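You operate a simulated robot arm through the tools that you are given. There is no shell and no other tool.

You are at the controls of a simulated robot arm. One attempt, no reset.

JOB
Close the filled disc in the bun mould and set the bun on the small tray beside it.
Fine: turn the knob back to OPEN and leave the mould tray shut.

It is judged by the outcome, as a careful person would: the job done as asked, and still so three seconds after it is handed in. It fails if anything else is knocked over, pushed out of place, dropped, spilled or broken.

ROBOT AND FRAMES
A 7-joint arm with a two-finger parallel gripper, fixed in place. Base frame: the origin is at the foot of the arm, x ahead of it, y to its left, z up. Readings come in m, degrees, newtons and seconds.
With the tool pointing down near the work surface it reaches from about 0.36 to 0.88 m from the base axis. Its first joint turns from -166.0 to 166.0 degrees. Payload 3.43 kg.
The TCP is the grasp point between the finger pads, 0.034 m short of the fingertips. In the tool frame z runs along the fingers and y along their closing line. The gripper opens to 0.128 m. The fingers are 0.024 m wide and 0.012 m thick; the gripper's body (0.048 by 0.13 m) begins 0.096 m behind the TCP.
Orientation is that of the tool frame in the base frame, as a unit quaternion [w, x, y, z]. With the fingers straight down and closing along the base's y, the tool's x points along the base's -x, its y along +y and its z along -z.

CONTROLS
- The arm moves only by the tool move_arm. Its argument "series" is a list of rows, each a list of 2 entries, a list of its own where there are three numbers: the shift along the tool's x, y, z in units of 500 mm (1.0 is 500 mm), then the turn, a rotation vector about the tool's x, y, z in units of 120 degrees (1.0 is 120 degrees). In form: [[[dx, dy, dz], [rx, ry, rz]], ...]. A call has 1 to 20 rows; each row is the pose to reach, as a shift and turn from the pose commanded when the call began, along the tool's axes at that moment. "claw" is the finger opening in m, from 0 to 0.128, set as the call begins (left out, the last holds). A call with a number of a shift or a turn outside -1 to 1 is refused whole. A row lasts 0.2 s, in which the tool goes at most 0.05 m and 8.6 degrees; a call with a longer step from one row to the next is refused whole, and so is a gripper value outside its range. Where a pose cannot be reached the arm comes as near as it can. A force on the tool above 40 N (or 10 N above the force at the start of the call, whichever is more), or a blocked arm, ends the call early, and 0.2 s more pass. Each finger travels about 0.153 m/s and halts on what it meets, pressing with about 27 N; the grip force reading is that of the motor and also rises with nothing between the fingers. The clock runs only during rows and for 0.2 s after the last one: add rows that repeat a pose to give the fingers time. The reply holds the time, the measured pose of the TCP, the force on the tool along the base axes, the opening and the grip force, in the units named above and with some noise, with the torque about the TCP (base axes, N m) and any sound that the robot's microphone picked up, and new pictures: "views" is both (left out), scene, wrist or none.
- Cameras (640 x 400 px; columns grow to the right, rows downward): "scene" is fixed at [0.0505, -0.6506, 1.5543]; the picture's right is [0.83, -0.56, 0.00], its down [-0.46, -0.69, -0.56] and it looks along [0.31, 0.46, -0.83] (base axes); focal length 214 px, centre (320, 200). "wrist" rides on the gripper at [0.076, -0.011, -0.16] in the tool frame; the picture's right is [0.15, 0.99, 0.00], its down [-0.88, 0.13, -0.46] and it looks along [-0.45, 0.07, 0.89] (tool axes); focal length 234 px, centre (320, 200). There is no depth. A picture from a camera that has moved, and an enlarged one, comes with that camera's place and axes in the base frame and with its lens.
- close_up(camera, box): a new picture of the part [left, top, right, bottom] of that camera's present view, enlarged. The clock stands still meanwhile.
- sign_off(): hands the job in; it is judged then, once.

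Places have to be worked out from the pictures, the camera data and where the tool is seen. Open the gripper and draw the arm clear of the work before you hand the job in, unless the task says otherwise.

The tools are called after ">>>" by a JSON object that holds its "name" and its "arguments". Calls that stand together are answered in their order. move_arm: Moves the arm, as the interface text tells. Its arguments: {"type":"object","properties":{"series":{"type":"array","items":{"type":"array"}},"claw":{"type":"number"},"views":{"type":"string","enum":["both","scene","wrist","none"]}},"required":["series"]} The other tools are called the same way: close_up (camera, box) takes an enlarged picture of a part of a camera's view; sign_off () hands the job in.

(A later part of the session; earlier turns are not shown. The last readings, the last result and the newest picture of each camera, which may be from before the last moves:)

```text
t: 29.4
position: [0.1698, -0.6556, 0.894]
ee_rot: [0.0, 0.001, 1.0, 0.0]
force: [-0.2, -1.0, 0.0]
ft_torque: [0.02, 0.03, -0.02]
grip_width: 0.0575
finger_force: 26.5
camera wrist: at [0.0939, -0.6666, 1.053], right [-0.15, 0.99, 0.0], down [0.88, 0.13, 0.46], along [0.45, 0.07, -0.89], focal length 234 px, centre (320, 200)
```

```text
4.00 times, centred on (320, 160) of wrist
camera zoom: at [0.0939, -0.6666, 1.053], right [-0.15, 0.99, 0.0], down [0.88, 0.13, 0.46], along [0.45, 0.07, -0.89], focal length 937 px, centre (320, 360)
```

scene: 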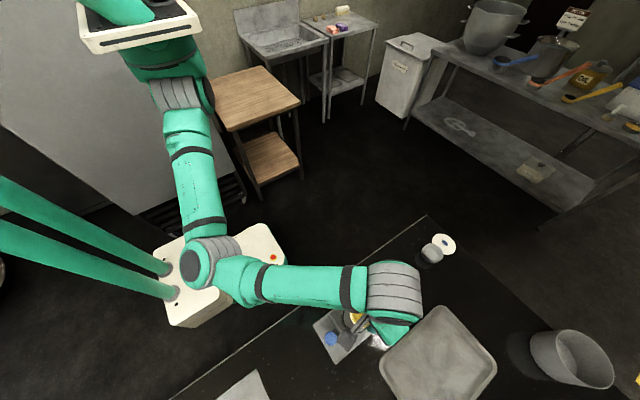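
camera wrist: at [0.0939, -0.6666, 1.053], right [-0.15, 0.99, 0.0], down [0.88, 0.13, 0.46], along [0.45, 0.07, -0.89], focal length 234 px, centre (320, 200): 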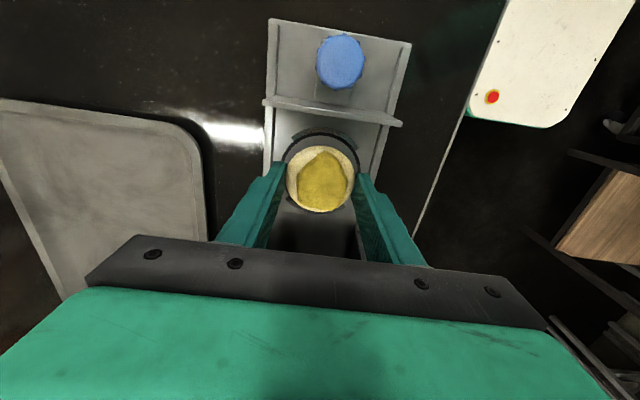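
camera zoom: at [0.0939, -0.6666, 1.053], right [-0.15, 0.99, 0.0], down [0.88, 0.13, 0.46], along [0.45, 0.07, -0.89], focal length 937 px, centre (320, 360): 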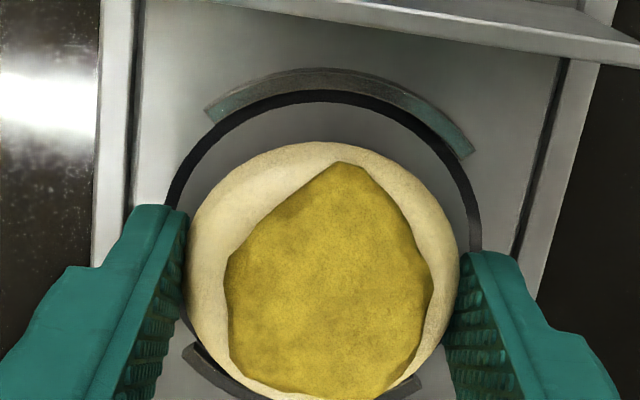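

Ring and disc are concentric within about 1 mm, and the panel works out at z≈0.846. I'll lower in small steps to touch down.

>>> {"name": "move_arm", "arguments": {"series": [[[0, 0, 0.004], [0, 0, 0]], [[0, 0, 0.008], [0, 0, 0]], [[0, 0, 0.012], [0, 0, 0]], [[0, 0, 0.015], [0, 0, 0]], [[0, 0, 0.018], [0, 0, 0]], [[0, 0, 0.02], [0, 0, 0]], [[0, 0, 0.022], [0, 0, 0]], [[0, 0, 0.022], [0, 0, 0]]], "views": "wrist"}}

>>> {"name": "close_up", "arguments": {"camera": "wrist", "box": [240, 110, 400, 210]}}

```text
t: 31.2
position: [0.1696, -0.6545, 0.8825]
ee_rot: [0.0, 0.0, 1.0, -0.001]
force: [-0.2, -0.1, -1.2]
ft_torque: [-0.02, -0.01, 0.03]
grip_width: 0.0577
finger_force: 27.2
camera wrist: at [0.0942, -0.6661, 1.0418], right [-0.15, 0.99, 0.0], down [0.88, 0.13, 0.46], along [0.45, 0.07, -0.89], focal length 234 px, centre (320, 200)
```

wrist: 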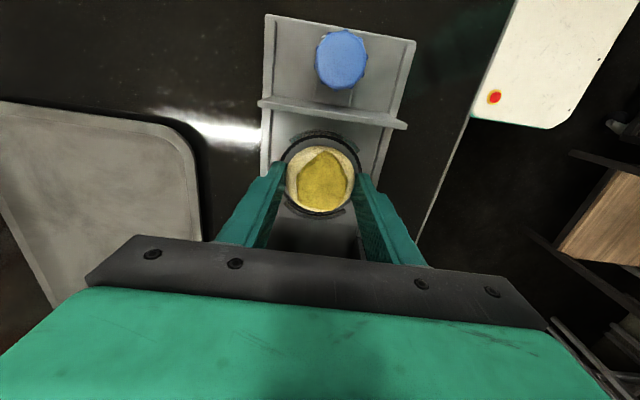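

```text
4.00 times, centred on (320, 160) of wrist
camera zoom: at [0.0942, -0.6661, 1.0418], right [-0.15, 0.99, 0.0], down [0.88, 0.13, 0.46], along [0.45, 0.07, -0.89], focal length 937 px, centre (320, 360)
```

zoom: 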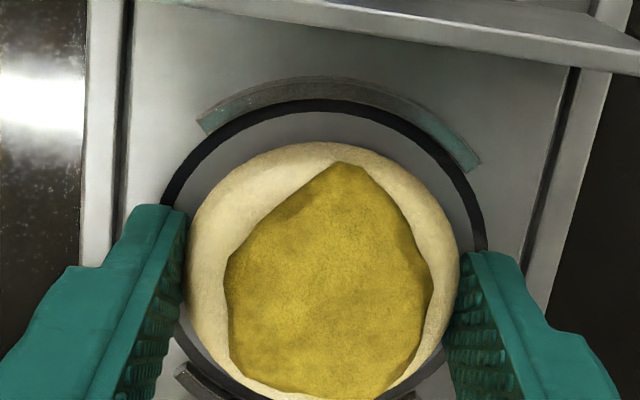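

No contact yet; the ring nearly surrounds the disc evenly. I'll continue down in 0.5–1 mm steps.

>>> {"name": "move_arm", "arguments": {"series": [[[0, 0, 0.002], [0, 0, 0]], [[0, 0, 0.003], [0, 0, 0]], [[0, 0, 0.004], [0, 0, 0]], [[0, 0, 0.005], [0, 0, 0]], [[0, 0, 0.005], [0, 0, 0]]], "views": "wrist"}}

>>> {"name": "close_up", "arguments": {"camera": "wrist", "box": [240, 110, 400, 210]}}

```text
t: 32.4
position: [0.17, -0.6559, 0.8798]
ee_rot: [0.0, 0.0, 1.0, 0.0]
force: [0.2, 0.9, -0.9]
ft_torque: [-0.03, 0.02, 0.0]
grip_width: 0.0577
finger_force: 27.2
camera wrist: at [0.0942, -0.6662, 1.0387], right [-0.15, 0.99, 0.0], down [0.88, 0.13, 0.46], along [0.45, 0.07, -0.89], focal length 234 px, centre (320, 200)
```

wrist: 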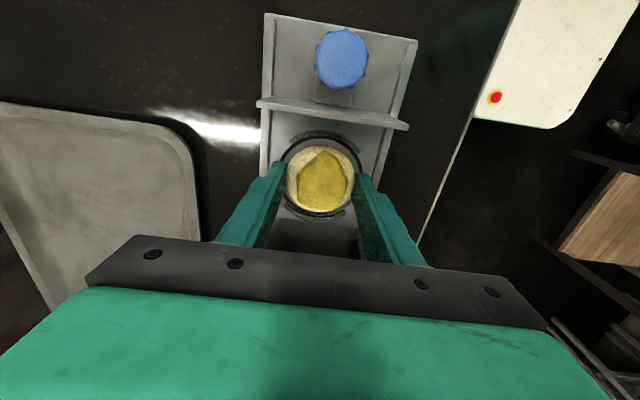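

```text
4.00 times, centred on (320, 160) of wrist
camera zoom: at [0.0942, -0.6662, 1.0387], right [-0.15, 0.99, 0.0], down [0.88, 0.13, 0.46], along [0.45, 0.07, -0.89], focal length 937 px, centre (320, 360)
```

zoom: 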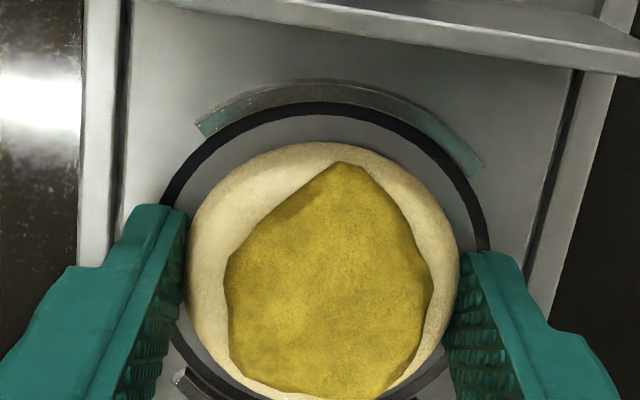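

Still free at 0.879. Continuing down slowly.

>>> {"name": "move_arm", "arguments": {"series": [[[0, 0, 0.002], [0, 0, 0]], [[0, 0, 0.004], [0, 0, 0]], [[0, 0, 0.006], [0, 0, 0]], [[0, 0, 0.008], [0, 0, 0]], [[0, 0, 0.008], [0, 0, 0]]], "views": "wrist"}}

>>> {"name": "close_up", "arguments": {"camera": "wrist", "box": [240, 110, 400, 210]}}

```text
t: 33.6
position: [0.1702, -0.6562, 0.8769]
ee_rot: [0.0, -0.001, 1.0, -0.001]
force: [1.1, 4.4, 17.4]
ft_torque: [0.78, -0.01, -0.1]
grip_width: 0.0575
finger_force: 27.2
camera wrist: at [0.0939, -0.6661, 1.0358], right [-0.15, 0.99, 0.0], down [0.88, 0.13, 0.46], along [0.45, 0.07, -0.89], focal length 234 px, centre (320, 200)
```

wrist: 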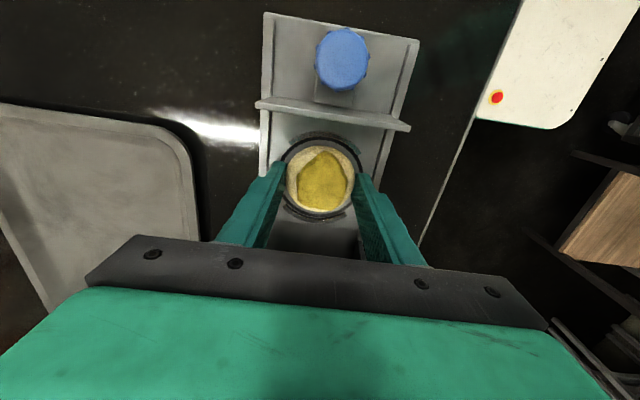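

```text
4.00 times, centred on (320, 160) of wrist
camera zoom: at [0.0939, -0.6661, 1.0358], right [-0.15, 0.99, 0.0], down [0.88, 0.13, 0.46], along [0.45, 0.07, -0.89], focal length 937 px, centre (320, 360)
```

zoom: 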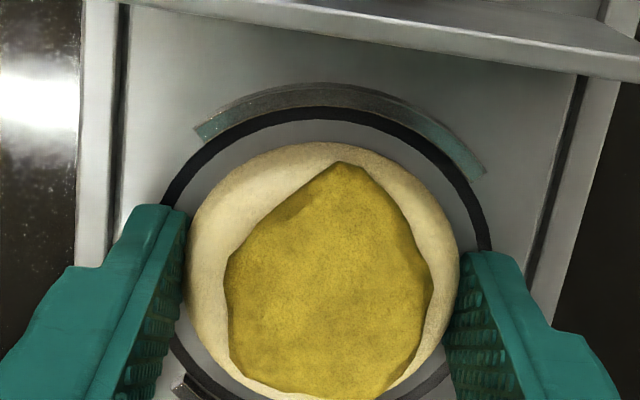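

Contact: 17 N at TCP 0.877, so the disc sits on the panel, concentric with the ring. I'll ease up 1.5 mm, then open a little (0.068 m) to stay inside the rails.

>>> {"name": "move_arm", "arguments": {"series": [[[0, 0, -0.002], [0, 0, 0]], [[0, 0, -0.003], [0, 0, 0]]], "views": "none"}}

>>> {"name": "move_arm", "arguments": {"series": [[[0, 0, 0], [0, 0, 0]], [[0, 0, 0], [0, 0, 0]], [[0, 0, 0], [0, 0, 0]], [[0, 0, 0], [0, 0, 0]]], "claw": 0.068, "views": "wrist"}}

>>> {"name": "close_up", "arguments": {"camera": "wrist", "box": [240, 110, 400, 210]}}

```text
t: 34.2
position: [0.1694, -0.6544, 0.8754]
ee_rot: [-0.001, 0.0, 1.0, 0.0]
force: [1.4, -0.3, 0.8]
ft_torque: [-0.04, -0.02, 0.04]
grip_width: 0.0576
finger_force: 27.1
```

```text
t: 35.2
position: [0.1688, -0.6551, 0.8769]
ee_rot: [0.0, 0.0, 1.0, 0.0]
force: [-0.7, 0.4, 0.0]
ft_torque: [-0.01, 0.0, 0.01]
grip_width: 0.068
finger_force: 0.0
camera wrist: at [0.0934, -0.6661, 1.0365], right [-0.15, 0.99, 0.0], down [0.88, 0.13, 0.46], along [0.45, 0.07, -0.89], focal length 234 px, centre (320, 200)
```

wrist: 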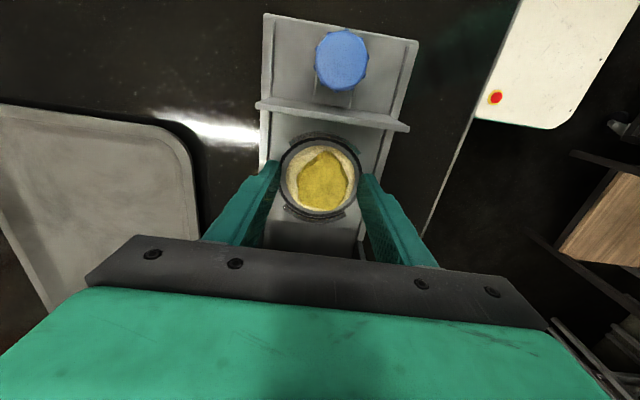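

```text
4.00 times, centred on (320, 160) of wrist
camera zoom: at [0.0934, -0.6661, 1.0365], right [-0.15, 0.99, 0.0], down [0.88, 0.13, 0.46], along [0.45, 0.07, -0.89], focal length 937 px, centre (320, 360)
```

zoom: 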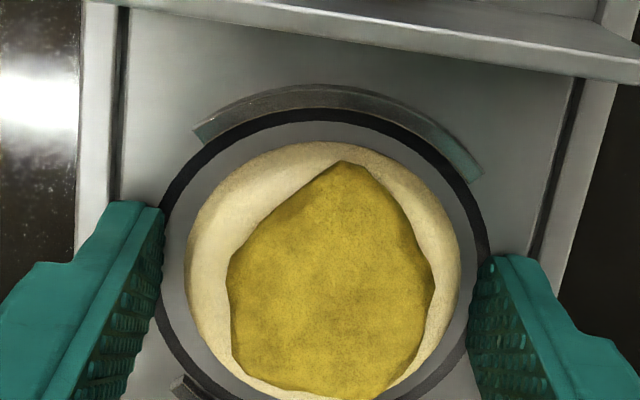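

The disc sits centred in the ring and the fingers are free. I'll lift straight up and locate the blue pull knob.

>>> {"name": "move_arm", "arguments": {"series": [[[0, 0, -0.01], [0, 0, 0]], [[0, 0, -0.04], [0, 0, 0]], [[0, 0, -0.1], [0, 0, 0]], [[0, 0, -0.16], [0, 0, 0]], [[0.08, 0, -0.18], [0, 0, 0]], [[0.14, 0, -0.18], [0, 0, 0]], [[0.14, 0, -0.18], [0, 0, 0]]], "views": "wrist"}}

>>> {"name": "close_up", "arguments": {"camera": "wrist", "box": [240, 110, 400, 210]}}

```text
t: 36.8
position: [0.0997, -0.6553, 0.9671]
ee_rot: [0.0, 0.0, 1.0, 0.0]
force: [-0.1, -0.5, 0.6]
ft_torque: [0.02, 0.03, 0.0]
grip_width: 0.0681
finger_force: 0.0
camera wrist: at [0.0236, -0.6661, 1.1265], right [-0.15, 0.99, 0.0], down [0.88, 0.13, 0.46], along [0.45, 0.07, -0.89], focal length 234 px, centre (320, 200)
```

wrist: 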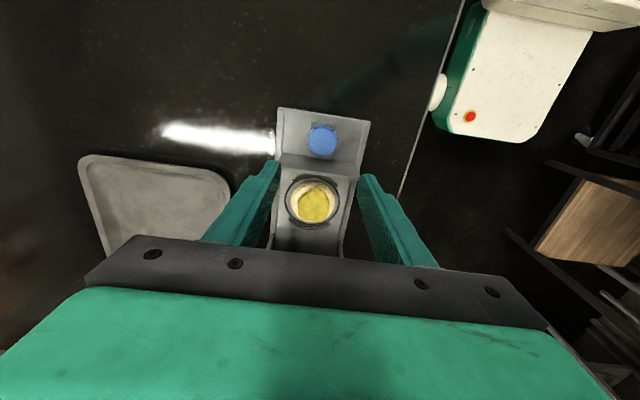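

```text
4.00 times, centred on (320, 160) of wrist
camera zoom: at [0.0236, -0.6661, 1.1265], right [-0.15, 0.99, 0.0], down [0.88, 0.13, 0.46], along [0.45, 0.07, -0.89], focal length 937 px, centre (320, 360)
```

zoom: 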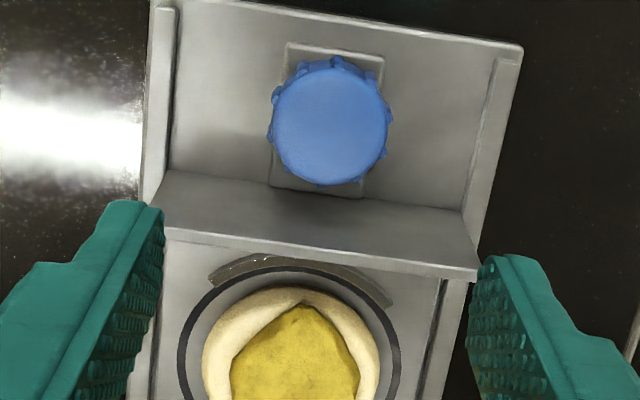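

The blue knob is an upright knurled head about 31 mm wide, centred near (0.082, -0.654) with top at z≈0.87. I'll set 0.06 opening and come down around it, then look.

>>> {"name": "move_arm", "arguments": {"series": [[[0.0178, 0, 0.02], [0, 0, 0]], [[0.0356, 0, 0.05], [0, 0, 0]], [[0.0356, 0, 0.08], [0, 0, 0]], [[0.0356, 0, 0.1], [0, 0, 0]], [[0.0356, 0, 0.12], [0, 0, 0]], [[0.0356, 0, 0.13], [0, 0, 0]], [[0.0356, 0, 0.13], [0, 0, 0]]], "claw": 0.06, "views": "wrist"}}

>>> {"name": "close_up", "arguments": {"camera": "wrist", "box": [240, 110, 400, 210]}}

```text
t: 38.4
position: [0.0815, -0.6564, 0.9036]
ee_rot: [-0.001, 0.0, 1.0, 0.001]
force: [-0.5, -0.3, -0.1]
ft_torque: [0.01, -0.01, -0.03]
grip_width: 0.0598
finger_force: 0.0
camera wrist: at [0.0059, -0.6666, 1.0627], right [-0.15, 0.99, 0.0], down [0.88, 0.13, 0.46], along [0.45, 0.07, -0.89], focal length 234 px, centre (320, 200)
```

wrist: 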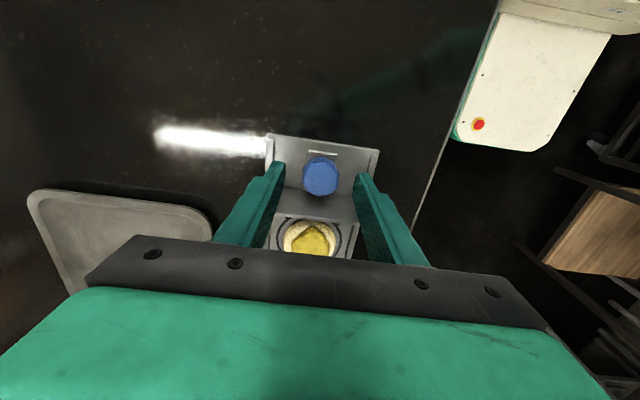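

```text
4.00 times, centred on (320, 160) of wrist
camera zoom: at [0.0059, -0.6666, 1.0627], right [-0.15, 0.99, 0.0], down [0.88, 0.13, 0.46], along [0.45, 0.07, -0.89], focal length 937 px, centre (320, 360)
```

zoom: 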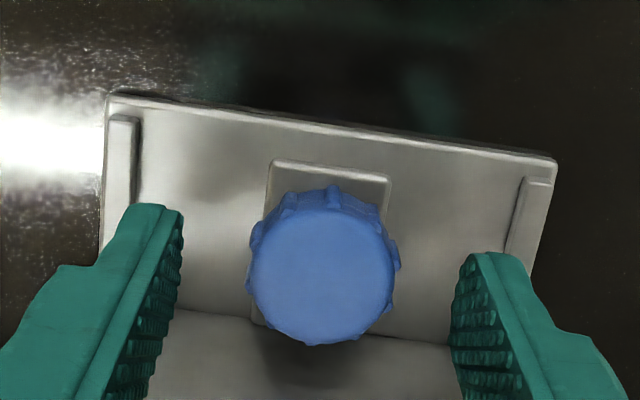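

The knob is centred between the fingers with its top at about tip level (z 0.866). I'll go down 15 mm and close on it.

>>> {"name": "move_arm", "arguments": {"series": [[[0, 0, 0.006], [0, 0, 0]], [[0, 0, 0.012], [0, 0, 0]], [[0, 0, 0.018], [0, 0, 0]], [[0, 0, 0.024], [0, 0, 0]], [[0, 0, 0.03], [0, 0, 0]], [[0, 0, 0.03], [0, 0, 0]]], "views": "none"}}

>>> {"name": "move_arm", "arguments": {"series": [[[0, 0, 0], [0, 0, 0]], [[0, 0, 0], [0, 0, 0]], [[0, 0, 0], [0, 0, 0]]], "claw": 0.015, "views": "wrist"}}

>>> {"name": "close_up", "arguments": {"camera": "wrist", "box": [240, 110, 400, 210]}}

```text
t: 39.8
position: [0.0822, -0.6562, 0.8859]
ee_rot: [0.0, -0.001, 1.0, 0.0]
force: [1.1, -0.2, 0.3]
ft_torque: [0.01, 0.02, 0.04]
grip_width: 0.0599
finger_force: 0.0
```

```text
t: 40.6
position: [0.0813, -0.6552, 0.8867]
ee_rot: [0.0, 0.0, 1.0, 0.0]
force: [-0.2, 8.2, 0.6]
ft_torque: [0.19, -0.06, 0.05]
grip_width: 0.0335
finger_force: 45.6
camera wrist: at [0.0063, -0.6662, 1.0463], right [-0.15, 0.99, 0.0], down [0.88, 0.13, 0.46], along [0.45, 0.07, -0.89], focal length 234 px, centre (320, 200)
```

wrist: 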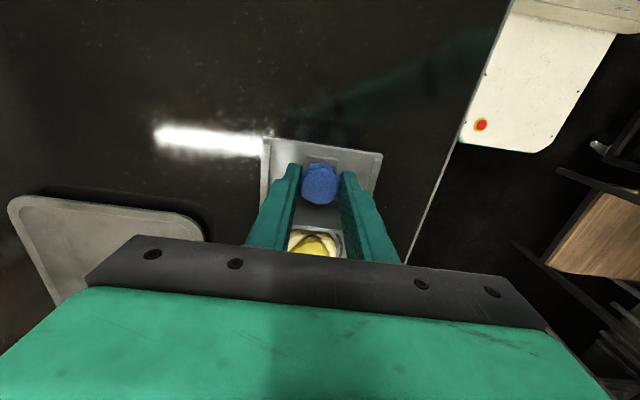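

```text
4.00 times, centred on (320, 160) of wrist
camera zoom: at [0.0063, -0.6662, 1.0463], right [-0.15, 0.99, 0.0], down [0.88, 0.13, 0.46], along [0.45, 0.07, -0.89], focal length 937 px, centre (320, 360)
```

zoom: 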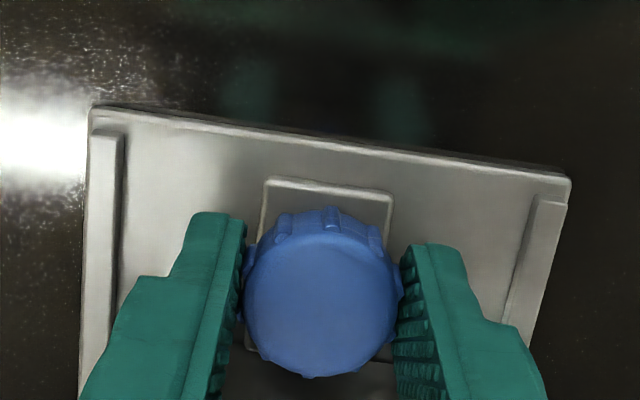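

The knob is gripped (0.0335 m) with an 8 N sideways load, so the tool is slightly off to -y. I'll shift +1 mm in y and start pushing the tray slowly in +x.

>>> {"name": "move_arm", "arguments": {"series": [[[0, 0.001, 0], [0, 0, 0]], [[0, 0.002, 0], [0, 0, 0]], [[-0.006, 0.002, 0], [0, 0, 0]], [[-0.012, 0.002, 0], [0, 0, 0]], [[-0.02, 0.002, 0], [0, 0, 0]], [[-0.028, 0.002, 0], [0, 0, 0]], [[-0.036, 0.002, 0], [0, 0, 0]], [[-0.036, 0.002, 0], [0, 0, 0]]], "views": "wrist"}}

>>> {"name": "close_up", "arguments": {"camera": "wrist", "box": [200, 110, 440, 260]}}

```text
t: 42.4
position: [0.1001, -0.6555, 0.8857]
ee_rot: [0.0, 0.0, 1.0, 0.0]
force: [0.3, -13.9, -7.6]
ft_torque: [-0.33, 0.19, 0.04]
grip_width: 0.0335
finger_force: 44.4
camera wrist: at [0.0243, -0.666, 1.0463], right [-0.15, 0.99, 0.0], down [0.88, 0.13, 0.46], along [0.45, 0.07, -0.89], focal length 234 px, centre (320, 200)
```

wrist: 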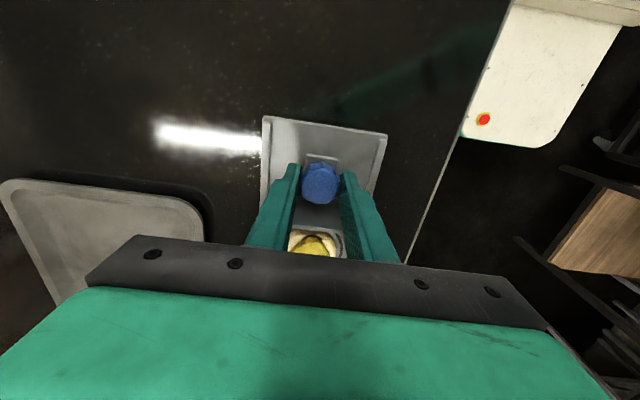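

```text
2.67 times, centred on (320, 185) of wrist
camera zoom: at [0.0243, -0.666, 1.0463], right [-0.15, 0.99, 0.0], down [0.88, 0.13, 0.46], along [0.45, 0.07, -0.89], focal length 624 px, centre (320, 240)
```

zoom: 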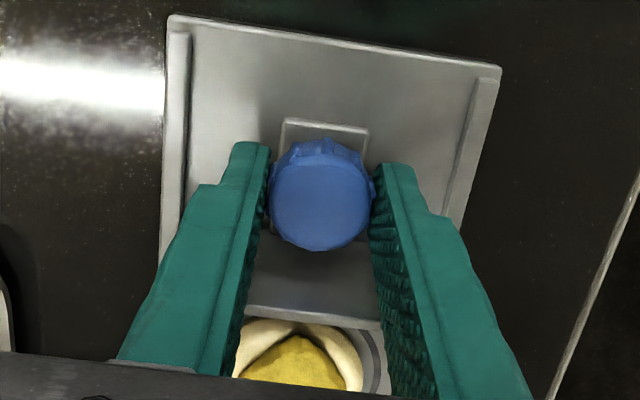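

The tray slides freely with the disc riding along; the side load flipped to -14 N, so I'll back off 0.6 mm in y and keep pushing, checking the load.

>>> {"name": "move_arm", "arguments": {"series": [[[0, -0.0006, 0], [0, 0, 0]], [[0, -0.0012, 0], [0, 0, 0]], [[-0.01, -0.0012, 0], [0, 0, 0]], [[-0.02, -0.0012, 0], [0, 0, 0]], [[-0.03, -0.0012, 0], [0, 0, 0]], [[-0.04, -0.0012, 0], [0, 0, 0]], [[-0.04, -0.0012, 0], [0, 0, 0]]], "views": "none"}}

```text
t: 44.0
position: [0.1181, -0.6547, 0.8858]
ee_rot: [0.0, 0.001, 1.0, -0.001]
force: [0.5, 1.1, 20.1]
ft_torque: [0.18, 0.22, -0.07]
grip_width: 0.0335
finger_force: 45.4
```

The side load is gone but an upward 20 N appeared; I'll look before pushing further.

>>> {"name": "move_arm", "arguments": {"series": [[[0, 0, 0], [0, 0, 0]]], "views": "both"}}

>>> {"name": "close_up", "arguments": {"camera": "wrist", "box": [200, 110, 440, 260]}}

>>> {"name": "close_up", "arguments": {"camera": "scene", "box": [300, 250, 430, 370]}}

```text
t: 44.4
position: [0.1187, -0.6554, 0.8871]
ee_rot: [0.0, -0.001, 1.0, -0.001]
force: [1.4, 1.0, 22.8]
ft_torque: [0.14, 0.19, 0.02]
grip_width: 0.0335
finger_force: 45.4
camera wrist: at [0.0433, -0.6658, 1.0463], right [-0.15, 0.99, 0.0], down [0.88, 0.13, 0.46], along [0.45, 0.07, -0.89], focal length 234 px, centre (320, 200)
```

scene: 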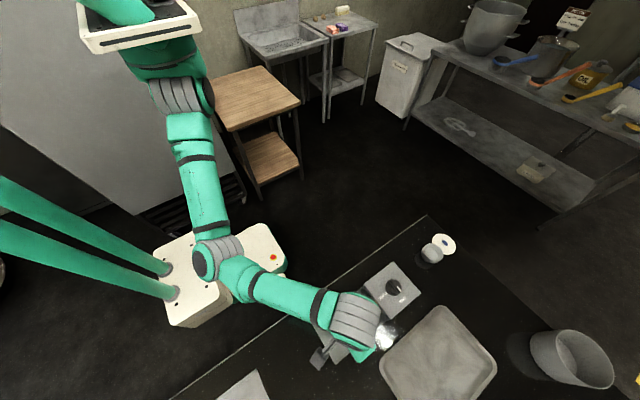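
wrist: 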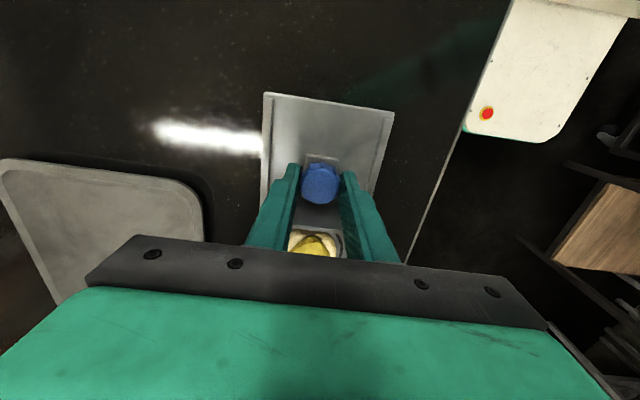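

```text
2.67 times, centred on (320, 185) of wrist
camera zoom: at [0.0433, -0.6658, 1.0463], right [-0.15, 0.99, 0.0], down [0.88, 0.13, 0.46], along [0.45, 0.07, -0.89], focal length 624 px, centre (320, 240)
```

zoom: 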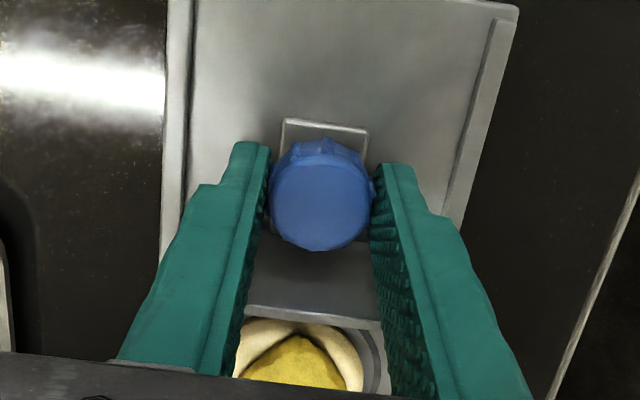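

```text
3.33 times, centred on (365, 310) of scene
camera zoom: at [0.0505, -0.6506, 1.5543], right [0.83, -0.56, 0.0], down [-0.46, -0.69, -0.56], along [0.31, 0.46, -0.83], focal length 715 px, centre (170, -167)
```

zoom: 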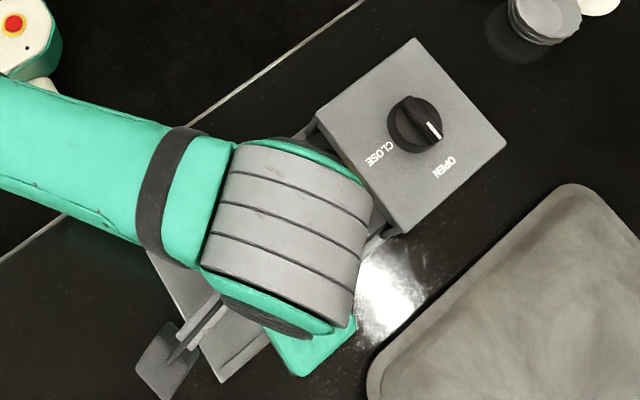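

Everything looks in order: the load is just stiffness between gripper and knob. I'll raise the tool 1 mm to relax it and continue pushing.

>>> {"name": "move_arm", "arguments": {"series": [[[0, 0, -0.001], [0, 0, 0]], [[0, 0, -0.002], [0, 0, 0]], [[-0.01, 0, -0.002], [0, 0, 0]], [[-0.02, 0, -0.002], [0, 0, 0]], [[-0.03, 0, -0.002], [0, 0, 0]], [[-0.04, 0, -0.002], [0, 0, 0]], [[-0.04, 0, -0.002], [0, 0, 0]]], "views": "none"}}

```text
t: 46.0
position: [0.1399, -0.6553, 0.8868]
ee_rot: [0.001, 0.0, 1.0, 0.0]
force: [0.0, -9.6, 8.2]
ft_torque: [-0.17, 0.13, -0.19]
grip_width: 0.0335
finger_force: 45.0
```

Loads are modest (‑10 N in y, +8 N in z). Continuing the push with a small y correction.

>>> {"name": "move_arm", "arguments": {"series": [[[0, -0.001, 0], [0, 0, 0]], [[-0.01, -0.001, 0], [0, 0, 0]], [[-0.02, -0.001, 0], [0, 0, 0]], [[-0.03, -0.001, 0], [0, 0, 0]], [[-0.04, -0.001, 0], [0, 0, 0]], [[-0.05, -0.001, 0], [0, 0, 0]], [[-0.06, -0.001, 0], [0, 0, 0]], [[-0.06, -0.001, 0], [0, 0, 0]]], "views": "wrist"}}

>>> {"name": "close_up", "arguments": {"camera": "wrist", "box": [200, 110, 440, 260]}}

```text
t: 47.8
position: [0.1703, -0.654, 0.887]
ee_rot: [-0.001, -0.002, 1.0, 0.001]
force: [0.2, 11.3, -14.6]
ft_torque: [0.11, 0.08, -0.17]
grip_width: 0.0336
finger_force: 44.9
camera wrist: at [0.0946, -0.6665, 1.0463], right [-0.15, 0.99, 0.0], down [0.88, 0.13, 0.46], along [0.45, 0.07, -0.89], focal length 234 px, centre (320, 200)
```

wrist: 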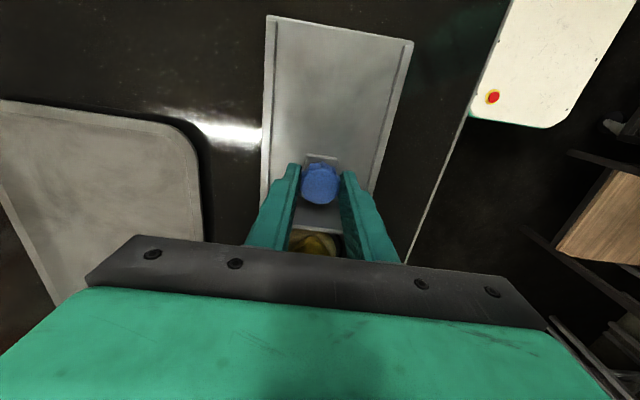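

```text
2.67 times, centred on (320, 185) of wrist
camera zoom: at [0.0946, -0.6665, 1.0463], right [-0.15, 0.99, 0.0], down [0.88, 0.13, 0.46], along [0.45, 0.07, -0.89], focal length 624 px, centre (320, 240)
```

zoom: 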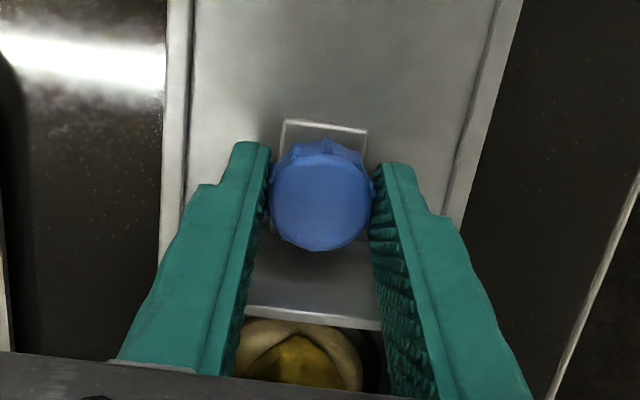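

The disc is entering the housing and the base hasn't shifted. I'll correct the small z/y loads and keep pushing in finer steps until it stops.

>>> {"name": "move_arm", "arguments": {"series": [[[0, 0.0005, 0.0012], [0, 0, 0]], [[-0.008, 0.0005, 0.0012], [0, 0, 0]], [[-0.016, 0.0005, 0.0012], [0, 0, 0]], [[-0.024, 0.0005, 0.0012], [0, 0, 0]], [[-0.032, 0.0005, 0.0012], [0, 0, 0]], [[-0.04, 0.0005, 0.0012], [0, 0, 0]], [[-0.045, 0.0005, 0.0012], [0, 0, 0]], [[-0.05, 0.0005, 0.0012], [0, 0, 0]], [[-0.055, 0.0005, 0.0012], [0, 0, 0]], [[-0.06, 0.0005, 0.0012], [0, 0, 0]], [[-0.065, 0.0005, 0.0012], [0, 0, 0]], [[-0.07, 0.0005, 0.0012], [0, 0, 0]]], "views": "both"}}

>>> {"name": "close_up", "arguments": {"camera": "wrist", "box": [200, 110, 440, 260]}}

```text
t: 50.6
position: [0.2002, -0.6541, 0.887]
ee_rot: [-0.002, 0.003, 1.0, 0.001]
force: [-6.8, 0.3, 0.0]
ft_torque: [-0.16, -0.7, 0.27]
grip_width: 0.0334
finger_force: 45.4
stopped in row 12: the force on the tool passed its limit at 40 N (the readings are from after the stop); the commanded pose is now the measured one
camera wrist: at [0.1254, -0.666, 1.0469], right [-0.14, 0.99, 0.0], down [0.88, 0.12, 0.45], along [0.45, 0.07, -0.89], focal length 234 px, centre (320, 200)
```

scene: 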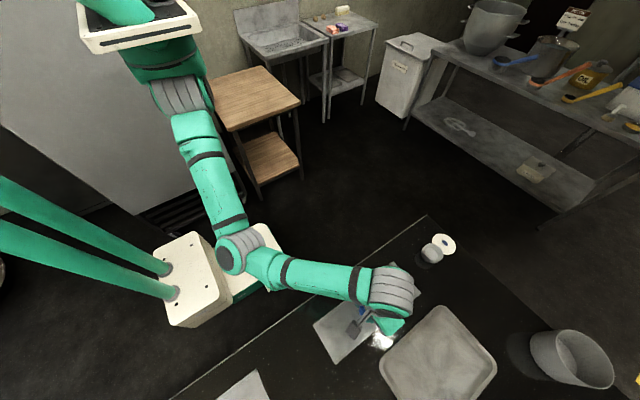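
wrist: 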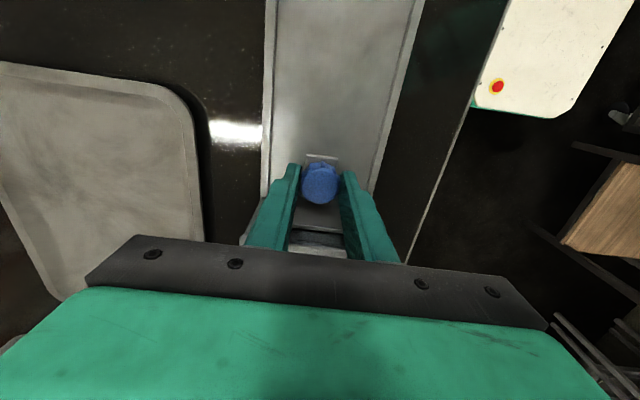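

```text
2.67 times, centred on (320, 185) of wrist
camera zoom: at [0.1254, -0.666, 1.0469], right [-0.14, 0.99, 0.0], down [0.88, 0.12, 0.45], along [0.45, 0.07, -0.89], focal length 624 px, centre (320, 240)
```

zoom: 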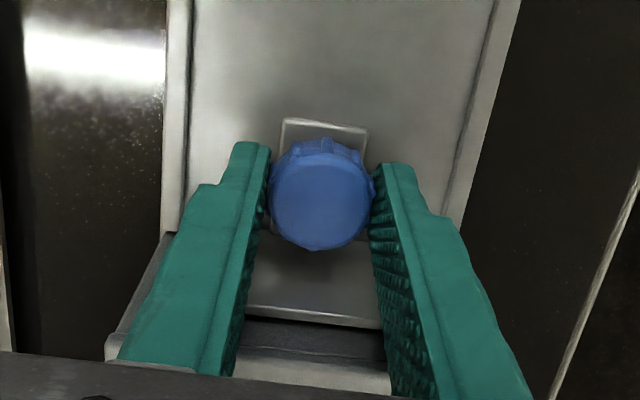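

The tray came to a hard stop at TCP x=0.200 (about 118 mm of travel), which puts the disc under the housing's knob. I'll release the blue knob, lift clear and inspect.

>>> {"name": "move_arm", "arguments": {"series": [[[0, 0, 0], [0, 0, 0]], [[0, 0, 0], [0, 0, 0]], [[0, 0, -0.02], [0, 0, 0]], [[0, 0, -0.06], [0, 0, 0]], [[0, 0, -0.12], [0, 0, 0]], [[0.06, 0, -0.2], [0, 0, 0]], [[0.12, 0, -0.26], [0, 0, 0]], [[0.18, 0, -0.3], [0, 0, 0]], [[0.18, 0, -0.3], [0, 0, 0]]], "claw": 0.06, "views": "both"}}

>>> {"name": "close_up", "arguments": {"camera": "wrist", "box": [220, 130, 400, 245]}}

>>> {"name": "close_up", "arguments": {"camera": "scene", "box": [300, 230, 440, 370]}}

```text
t: 52.6
position: [0.1163, -0.6546, 1.0365]
ee_rot: [-0.002, 0.002, 1.0, 0.001]
force: [-0.1, 0.3, -0.1]
ft_torque: [0.0, 0.02, -0.01]
grip_width: 0.0601
finger_force: 0.2
camera wrist: at [0.0403, -0.6652, 1.1974], right [-0.14, 0.99, 0.0], down [0.88, 0.13, 0.45], along [0.45, 0.07, -0.89], focal length 234 px, centre (320, 200)
```

scene: 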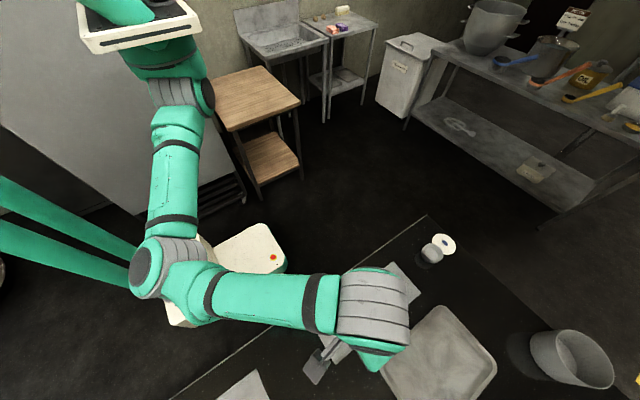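
wrist: 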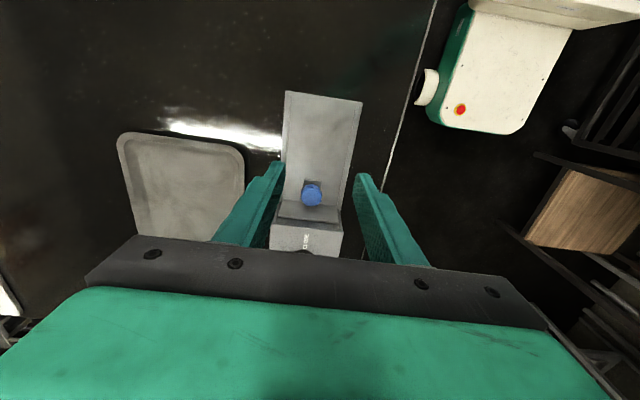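

```text
3.48 times, centred on (310, 188) of wrist
camera zoom: at [0.0403, -0.6652, 1.1974], right [-0.14, 0.99, 0.0], down [0.88, 0.13, 0.45], along [0.45, 0.07, -0.89], focal length 814 px, centre (355, 244)
```

zoom: 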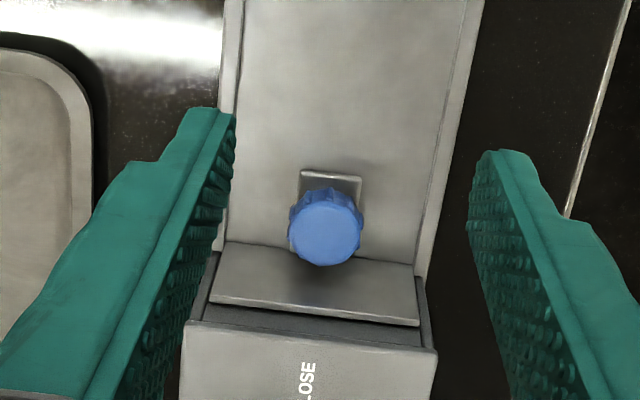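

```text
2.86 times, centred on (370, 300) of scene
camera zoom: at [0.0505, -0.6506, 1.5543], right [0.83, -0.56, 0.0], down [-0.46, -0.69, -0.56], along [0.31, 0.46, -0.83], focal length 613 px, centre (177, -86)
```

zoom: 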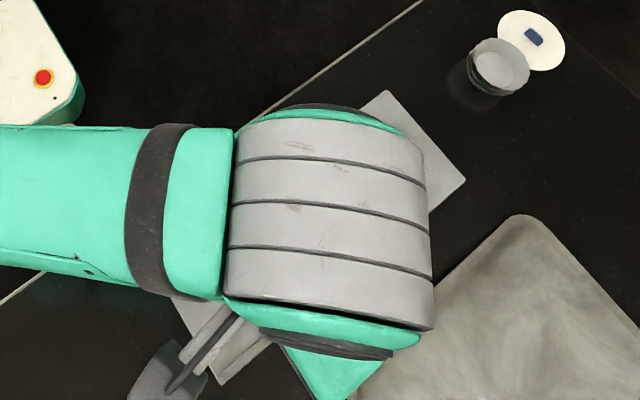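

The tray is shut flush in the housing. I'll now move to hover near the black control knob with the present orientation and get a clear look at it.

>>> {"name": "move_arm", "arguments": {"series": [[[-0.06, 0, 0], [0, 0, 0]], [[-0.12, 0, 0], [0, 0, 0]], [[-0.18, 0, 0], [0, 0, 0]], [[-0.22, 0, 0], [0, 0, 0]], [[-0.22, 0, 0], [0, 0, 0]], [[-0.22, 0, 0], [0, 0, 0]]], "claw": 0.07, "views": "wrist"}}

>>> {"name": "close_up", "arguments": {"camera": "wrist", "box": [240, 110, 400, 210]}}

```text
t: 54.0
position: [0.2229, -0.6564, 1.0372]
ee_rot: [-0.002, 0.002, 1.0, 0.001]
force: [-0.6, -0.7, 0.1]
ft_torque: [0.0, 0.02, 0.0]
grip_width: 0.0701
finger_force: 0.1
camera wrist: at [0.1479, -0.6669, 1.1972], right [-0.14, 0.99, 0.0], down [0.88, 0.13, 0.45], along [0.45, 0.07, -0.89], focal length 234 px, centre (320, 200)
```

wrist: 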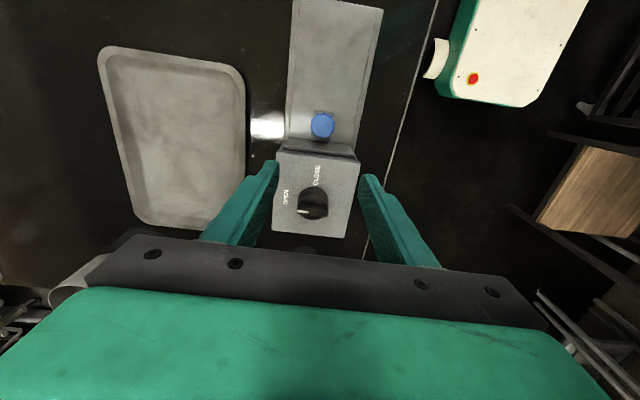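

```text
4.00 times, centred on (320, 160) of wrist
camera zoom: at [0.1479, -0.6669, 1.1972], right [-0.14, 0.99, 0.0], down [0.88, 0.13, 0.45], along [0.45, 0.07, -0.89], focal length 937 px, centre (320, 360)
```

zoom: 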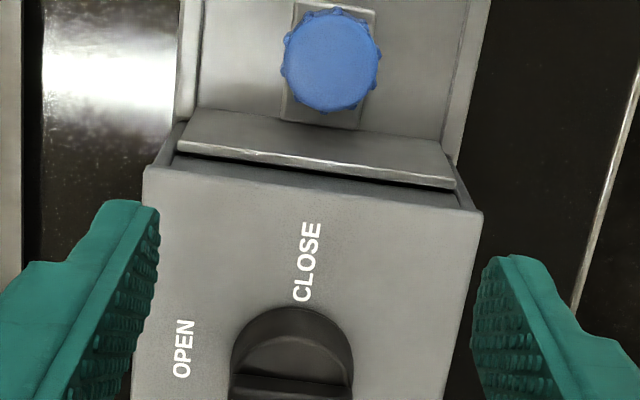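

>>> {"name": "close_up", "arguments": {"camera": "wrist", "box": [240, 140, 400, 240]}}

```text
4.00 times, centred on (320, 190) of wrist
camera zoom: at [0.1479, -0.6669, 1.1972], right [-0.14, 0.99, 0.0], down [0.88, 0.13, 0.45], along [0.45, 0.07, -0.89], focal length 937 px, centre (320, 240)
```

zoom: 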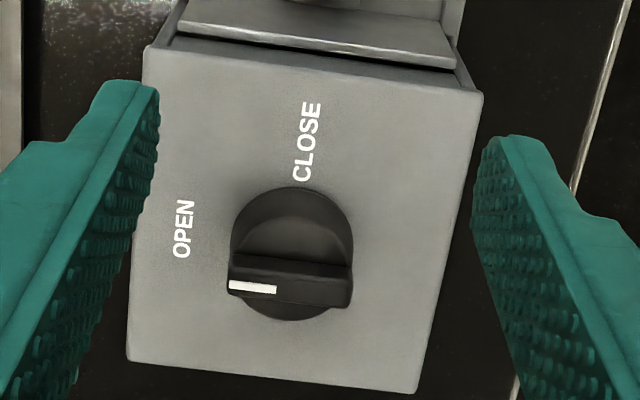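

The knob's raised bar lies along y with the white pointer at -y (OPEN); CLOSE is at -x. The knob centre is near (0.30, -0.654), so I'll hover over it with the tool turned -90° so the fingers will straddle the bar.

>>> {"name": "move_arm", "arguments": {"series": [[[-0.014, 0.001, 0], [0, 0, -0.0682]], [[-0.028, 0.001, 0], [0, 0, -0.1364]], [[-0.042, 0.002, 0], [0, 0, -0.2045]], [[-0.056, 0.002, 0], [0, 0, -0.2727]], [[-0.07, 0.003, 0], [0, 0, -0.3409]], [[-0.084, 0.003, 0], [0, 0, -0.4091]], [[-0.098, 0.003, 0], [0, 0, -0.4773]], [[-0.112, 0.003, 0], [0, 0, -0.5455]], [[-0.126, 0.003, 0], [0, 0, -0.6136]], [[-0.14, 0.003, 0], [0, 0, -0.6818]], [[-0.15, 0.003, 0], [0, 0, -0.75]], [[-0.15, 0.003, 0], [0, 0, -0.75]]], "views": "both"}}

>>> {"name": "close_up", "arguments": {"camera": "wrist", "box": [240, 100, 400, 200]}}

```text
t: 56.6
position: [0.2976, -0.655, 1.0371]
ee_rot: [0.0, -0.706, 0.709, 0.002]
force: [0.0, 0.2, 0.1]
ft_torque: [0.01, -0.01, 0.03]
grip_width: 0.0702
finger_force: 0.1
camera wrist: at [0.3088, -0.7309, 1.1963], right [-0.99, -0.14, 0.0], down [-0.13, 0.88, 0.46], along [-0.07, 0.45, -0.89], focal length 234 px, centre (320, 200)
```

scene: 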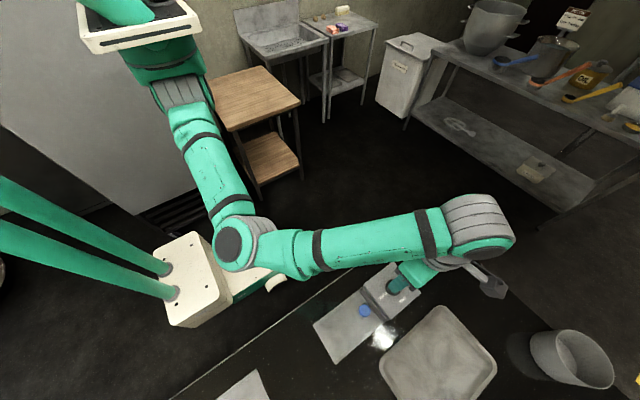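
wrist: 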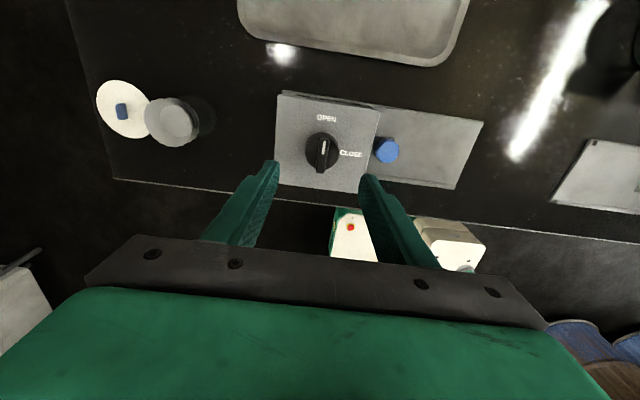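

```text
4.00 times, centred on (320, 150) of wrist
camera zoom: at [0.3088, -0.7309, 1.1963], right [-0.99, -0.14, 0.0], down [-0.13, 0.88, 0.46], along [-0.07, 0.45, -0.89], focal length 937 px, centre (320, 400)
```

zoom: 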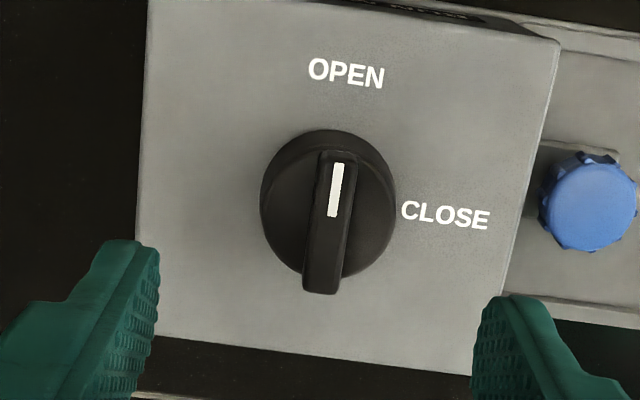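

The bar points exactly at OPEN; knob centre is about 2.4 mm toward -x of the tool axis, bar top near z 0.933. I'll narrow the fingers, shift, and descend to just above the bar.

>>> {"name": "move_arm", "arguments": {"series": [[[0, 0.0024, 0.03], [0, 0, 0]], [[0, 0.0048, 0.06], [0, 0, 0]], [[0, 0.0048, 0.09], [0, 0, 0]], [[0, 0.0048, 0.11], [0, 0, 0]], [[0, 0.0048, 0.12], [0, 0, 0]], [[0, 0.0048, 0.12], [0, 0, 0]]], "claw": 0.05, "views": "wrist"}}

>>> {"name": "close_up", "arguments": {"camera": "wrist", "box": [240, 110, 400, 210]}}

```text
t: 58.0
position: [0.2961, -0.6537, 0.9759]
ee_rot: [-0.001, -0.705, 0.709, 0.002]
force: [0.5, -0.6, 0.1]
ft_torque: [0.02, -0.02, -0.01]
grip_width: 0.0496
finger_force: 0.0
camera wrist: at [0.3068, -0.7298, 1.1359], right [-0.99, -0.14, 0.0], down [-0.12, 0.88, 0.46], along [-0.07, 0.45, -0.89], focal length 234 px, centre (320, 200)
```

wrist: 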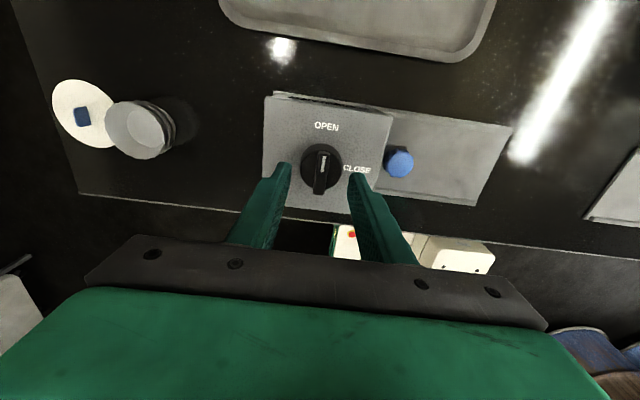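

```text
4.00 times, centred on (320, 160) of wrist
camera zoom: at [0.3068, -0.7298, 1.1359], right [-0.99, -0.14, 0.0], down [-0.12, 0.88, 0.46], along [-0.07, 0.45, -0.89], focal length 937 px, centre (320, 360)
```

zoom: 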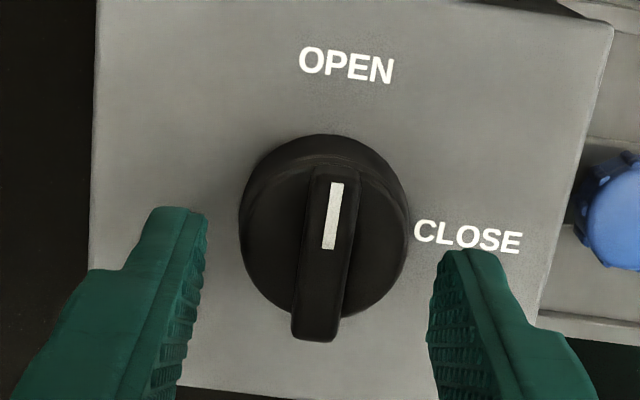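

The bar is well centred (about 1.3 mm to correct in x), top near z 0.931 with the round base near 0.916. I'll lower so the tips reach z≈0.921 and close on the bar.

>>> {"name": "move_arm", "arguments": {"series": [[[0, 0.0026, 0.01], [0, 0, 0]], [[0, 0.0026, 0.02], [0, 0, 0]], [[0, 0.0026, 0.03], [0, 0, 0]], [[0, 0.0026, 0.038], [0, 0, 0]], [[0, 0.0026, 0.044], [0, 0, 0]], [[0, 0.0026, 0.044], [0, 0, 0]]], "views": "none"}}

>>> {"name": "move_arm", "arguments": {"series": [[[0, 0, 0], [0, 0, 0]], [[0, 0, 0], [0, 0, 0]], [[0, 0, 0], [0, 0, 0]]], "claw": 0.005, "views": "wrist"}}

>>> {"name": "close_up", "arguments": {"camera": "wrist", "box": [240, 110, 400, 210]}}

```text
t: 59.4
position: [0.2923, -0.6539, 0.9534]
ee_rot: [-0.001, -0.705, 0.709, 0.003]
force: [0.2, 0.1, -0.1]
ft_torque: [-0.01, 0.02, -0.01]
grip_width: 0.0502
finger_force: 0.1
```

```text
t: 60.2
position: [0.2938, -0.6532, 0.9537]
ee_rot: [-0.001, -0.706, 0.708, 0.002]
force: [12.1, -3.3, -0.1]
ft_torque: [-0.28, -0.61, 0.0]
grip_width: 0.0403
finger_force: 45.1
camera wrist: at [0.3058, -0.7298, 1.1142], right [-0.99, -0.14, 0.0], down [-0.13, 0.88, 0.46], along [-0.07, 0.45, -0.89], focal length 234 px, centre (320, 200)
```

wrist: 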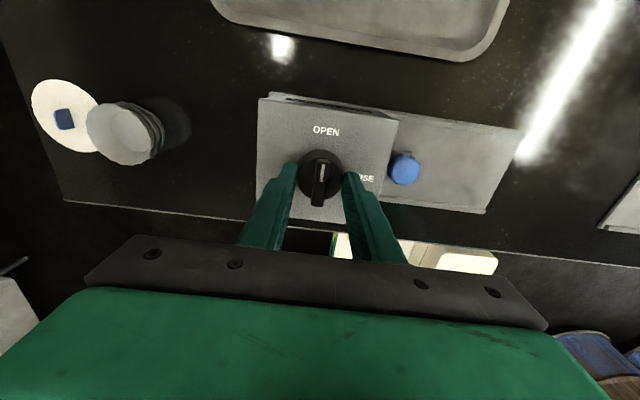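

```text
4.00 times, centred on (320, 160) of wrist
camera zoom: at [0.3058, -0.7298, 1.1142], right [-0.99, -0.14, 0.0], down [-0.13, 0.88, 0.46], along [-0.07, 0.45, -0.89], focal length 937 px, centre (320, 360)
```

zoom: 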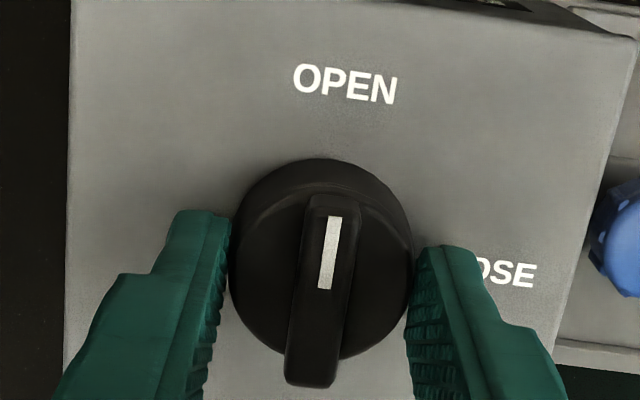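

The fingers closed on the knob's round base (0.040 m) rather than the bar, so they were a bit low; the side load says I'm about 0.5 mm off in x. I'll open, raise 7 mm, shift, and close on the bar itself.

>>> {"name": "move_arm", "arguments": {"series": [[[0, 0, 0], [0, 0, 0]], [[0, -0.0012, -0.007], [0, 0, 0]], [[0, -0.0012, -0.014], [0, 0, 0]], [[0, -0.0012, -0.014], [0, 0, 0]]], "claw": 0.05, "views": "none"}}

>>> {"name": "move_arm", "arguments": {"series": [[[0, 0, 0], [0, 0, 0]], [[0, 0, 0], [0, 0, 0]], [[0, 0, 0], [0, 0, 0]], [[0, 0, 0], [0, 0, 0]]], "claw": 0.005, "views": "wrist"}}

>>> {"name": "close_up", "arguments": {"camera": "wrist", "box": [240, 110, 400, 210]}}

```text
t: 61.2
position: [0.2934, -0.6533, 0.9611]
ee_rot: [-0.001, -0.706, 0.709, 0.002]
force: [0.3, 0.2, -1.2]
ft_torque: [0.05, -0.03, -0.01]
grip_width: 0.0502
finger_force: 0.1
```

```text
t: 62.2
position: [0.2941, -0.6541, 0.9607]
ee_rot: [0.0, -0.706, 0.709, 0.002]
force: [5.0, -0.6, -0.6]
ft_torque: [-0.16, -0.15, 0.04]
grip_width: 0.0389
finger_force: 45.1
camera wrist: at [0.3059, -0.7302, 1.1206], right [-0.99, -0.14, 0.0], down [-0.12, 0.88, 0.46], along [-0.07, 0.45, -0.89], focal length 234 px, centre (320, 200)
```

wrist: 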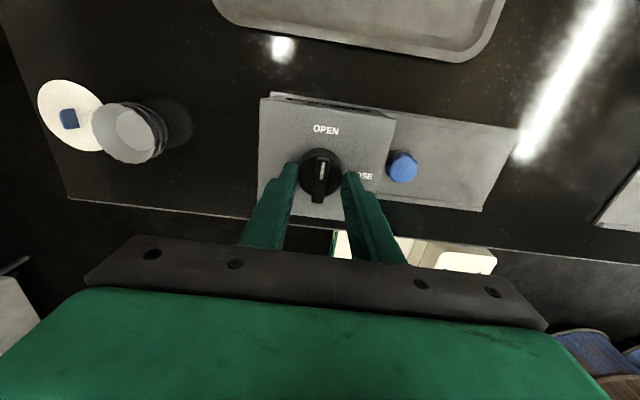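

```text
4.00 times, centred on (320, 160) of wrist
camera zoom: at [0.3059, -0.7302, 1.1206], right [-0.99, -0.14, 0.0], down [-0.12, 0.88, 0.46], along [-0.07, 0.45, -0.89], focal length 937 px, centre (320, 360)
```

zoom: 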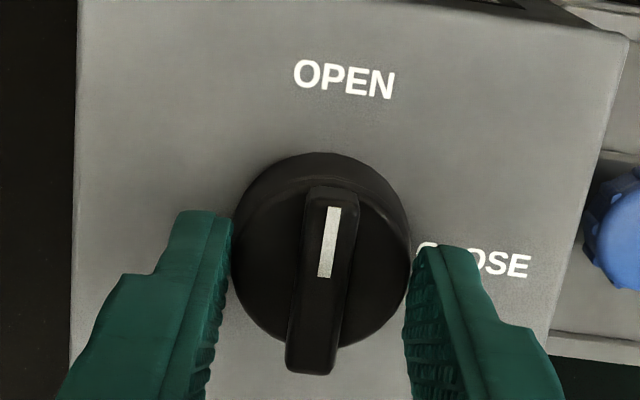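

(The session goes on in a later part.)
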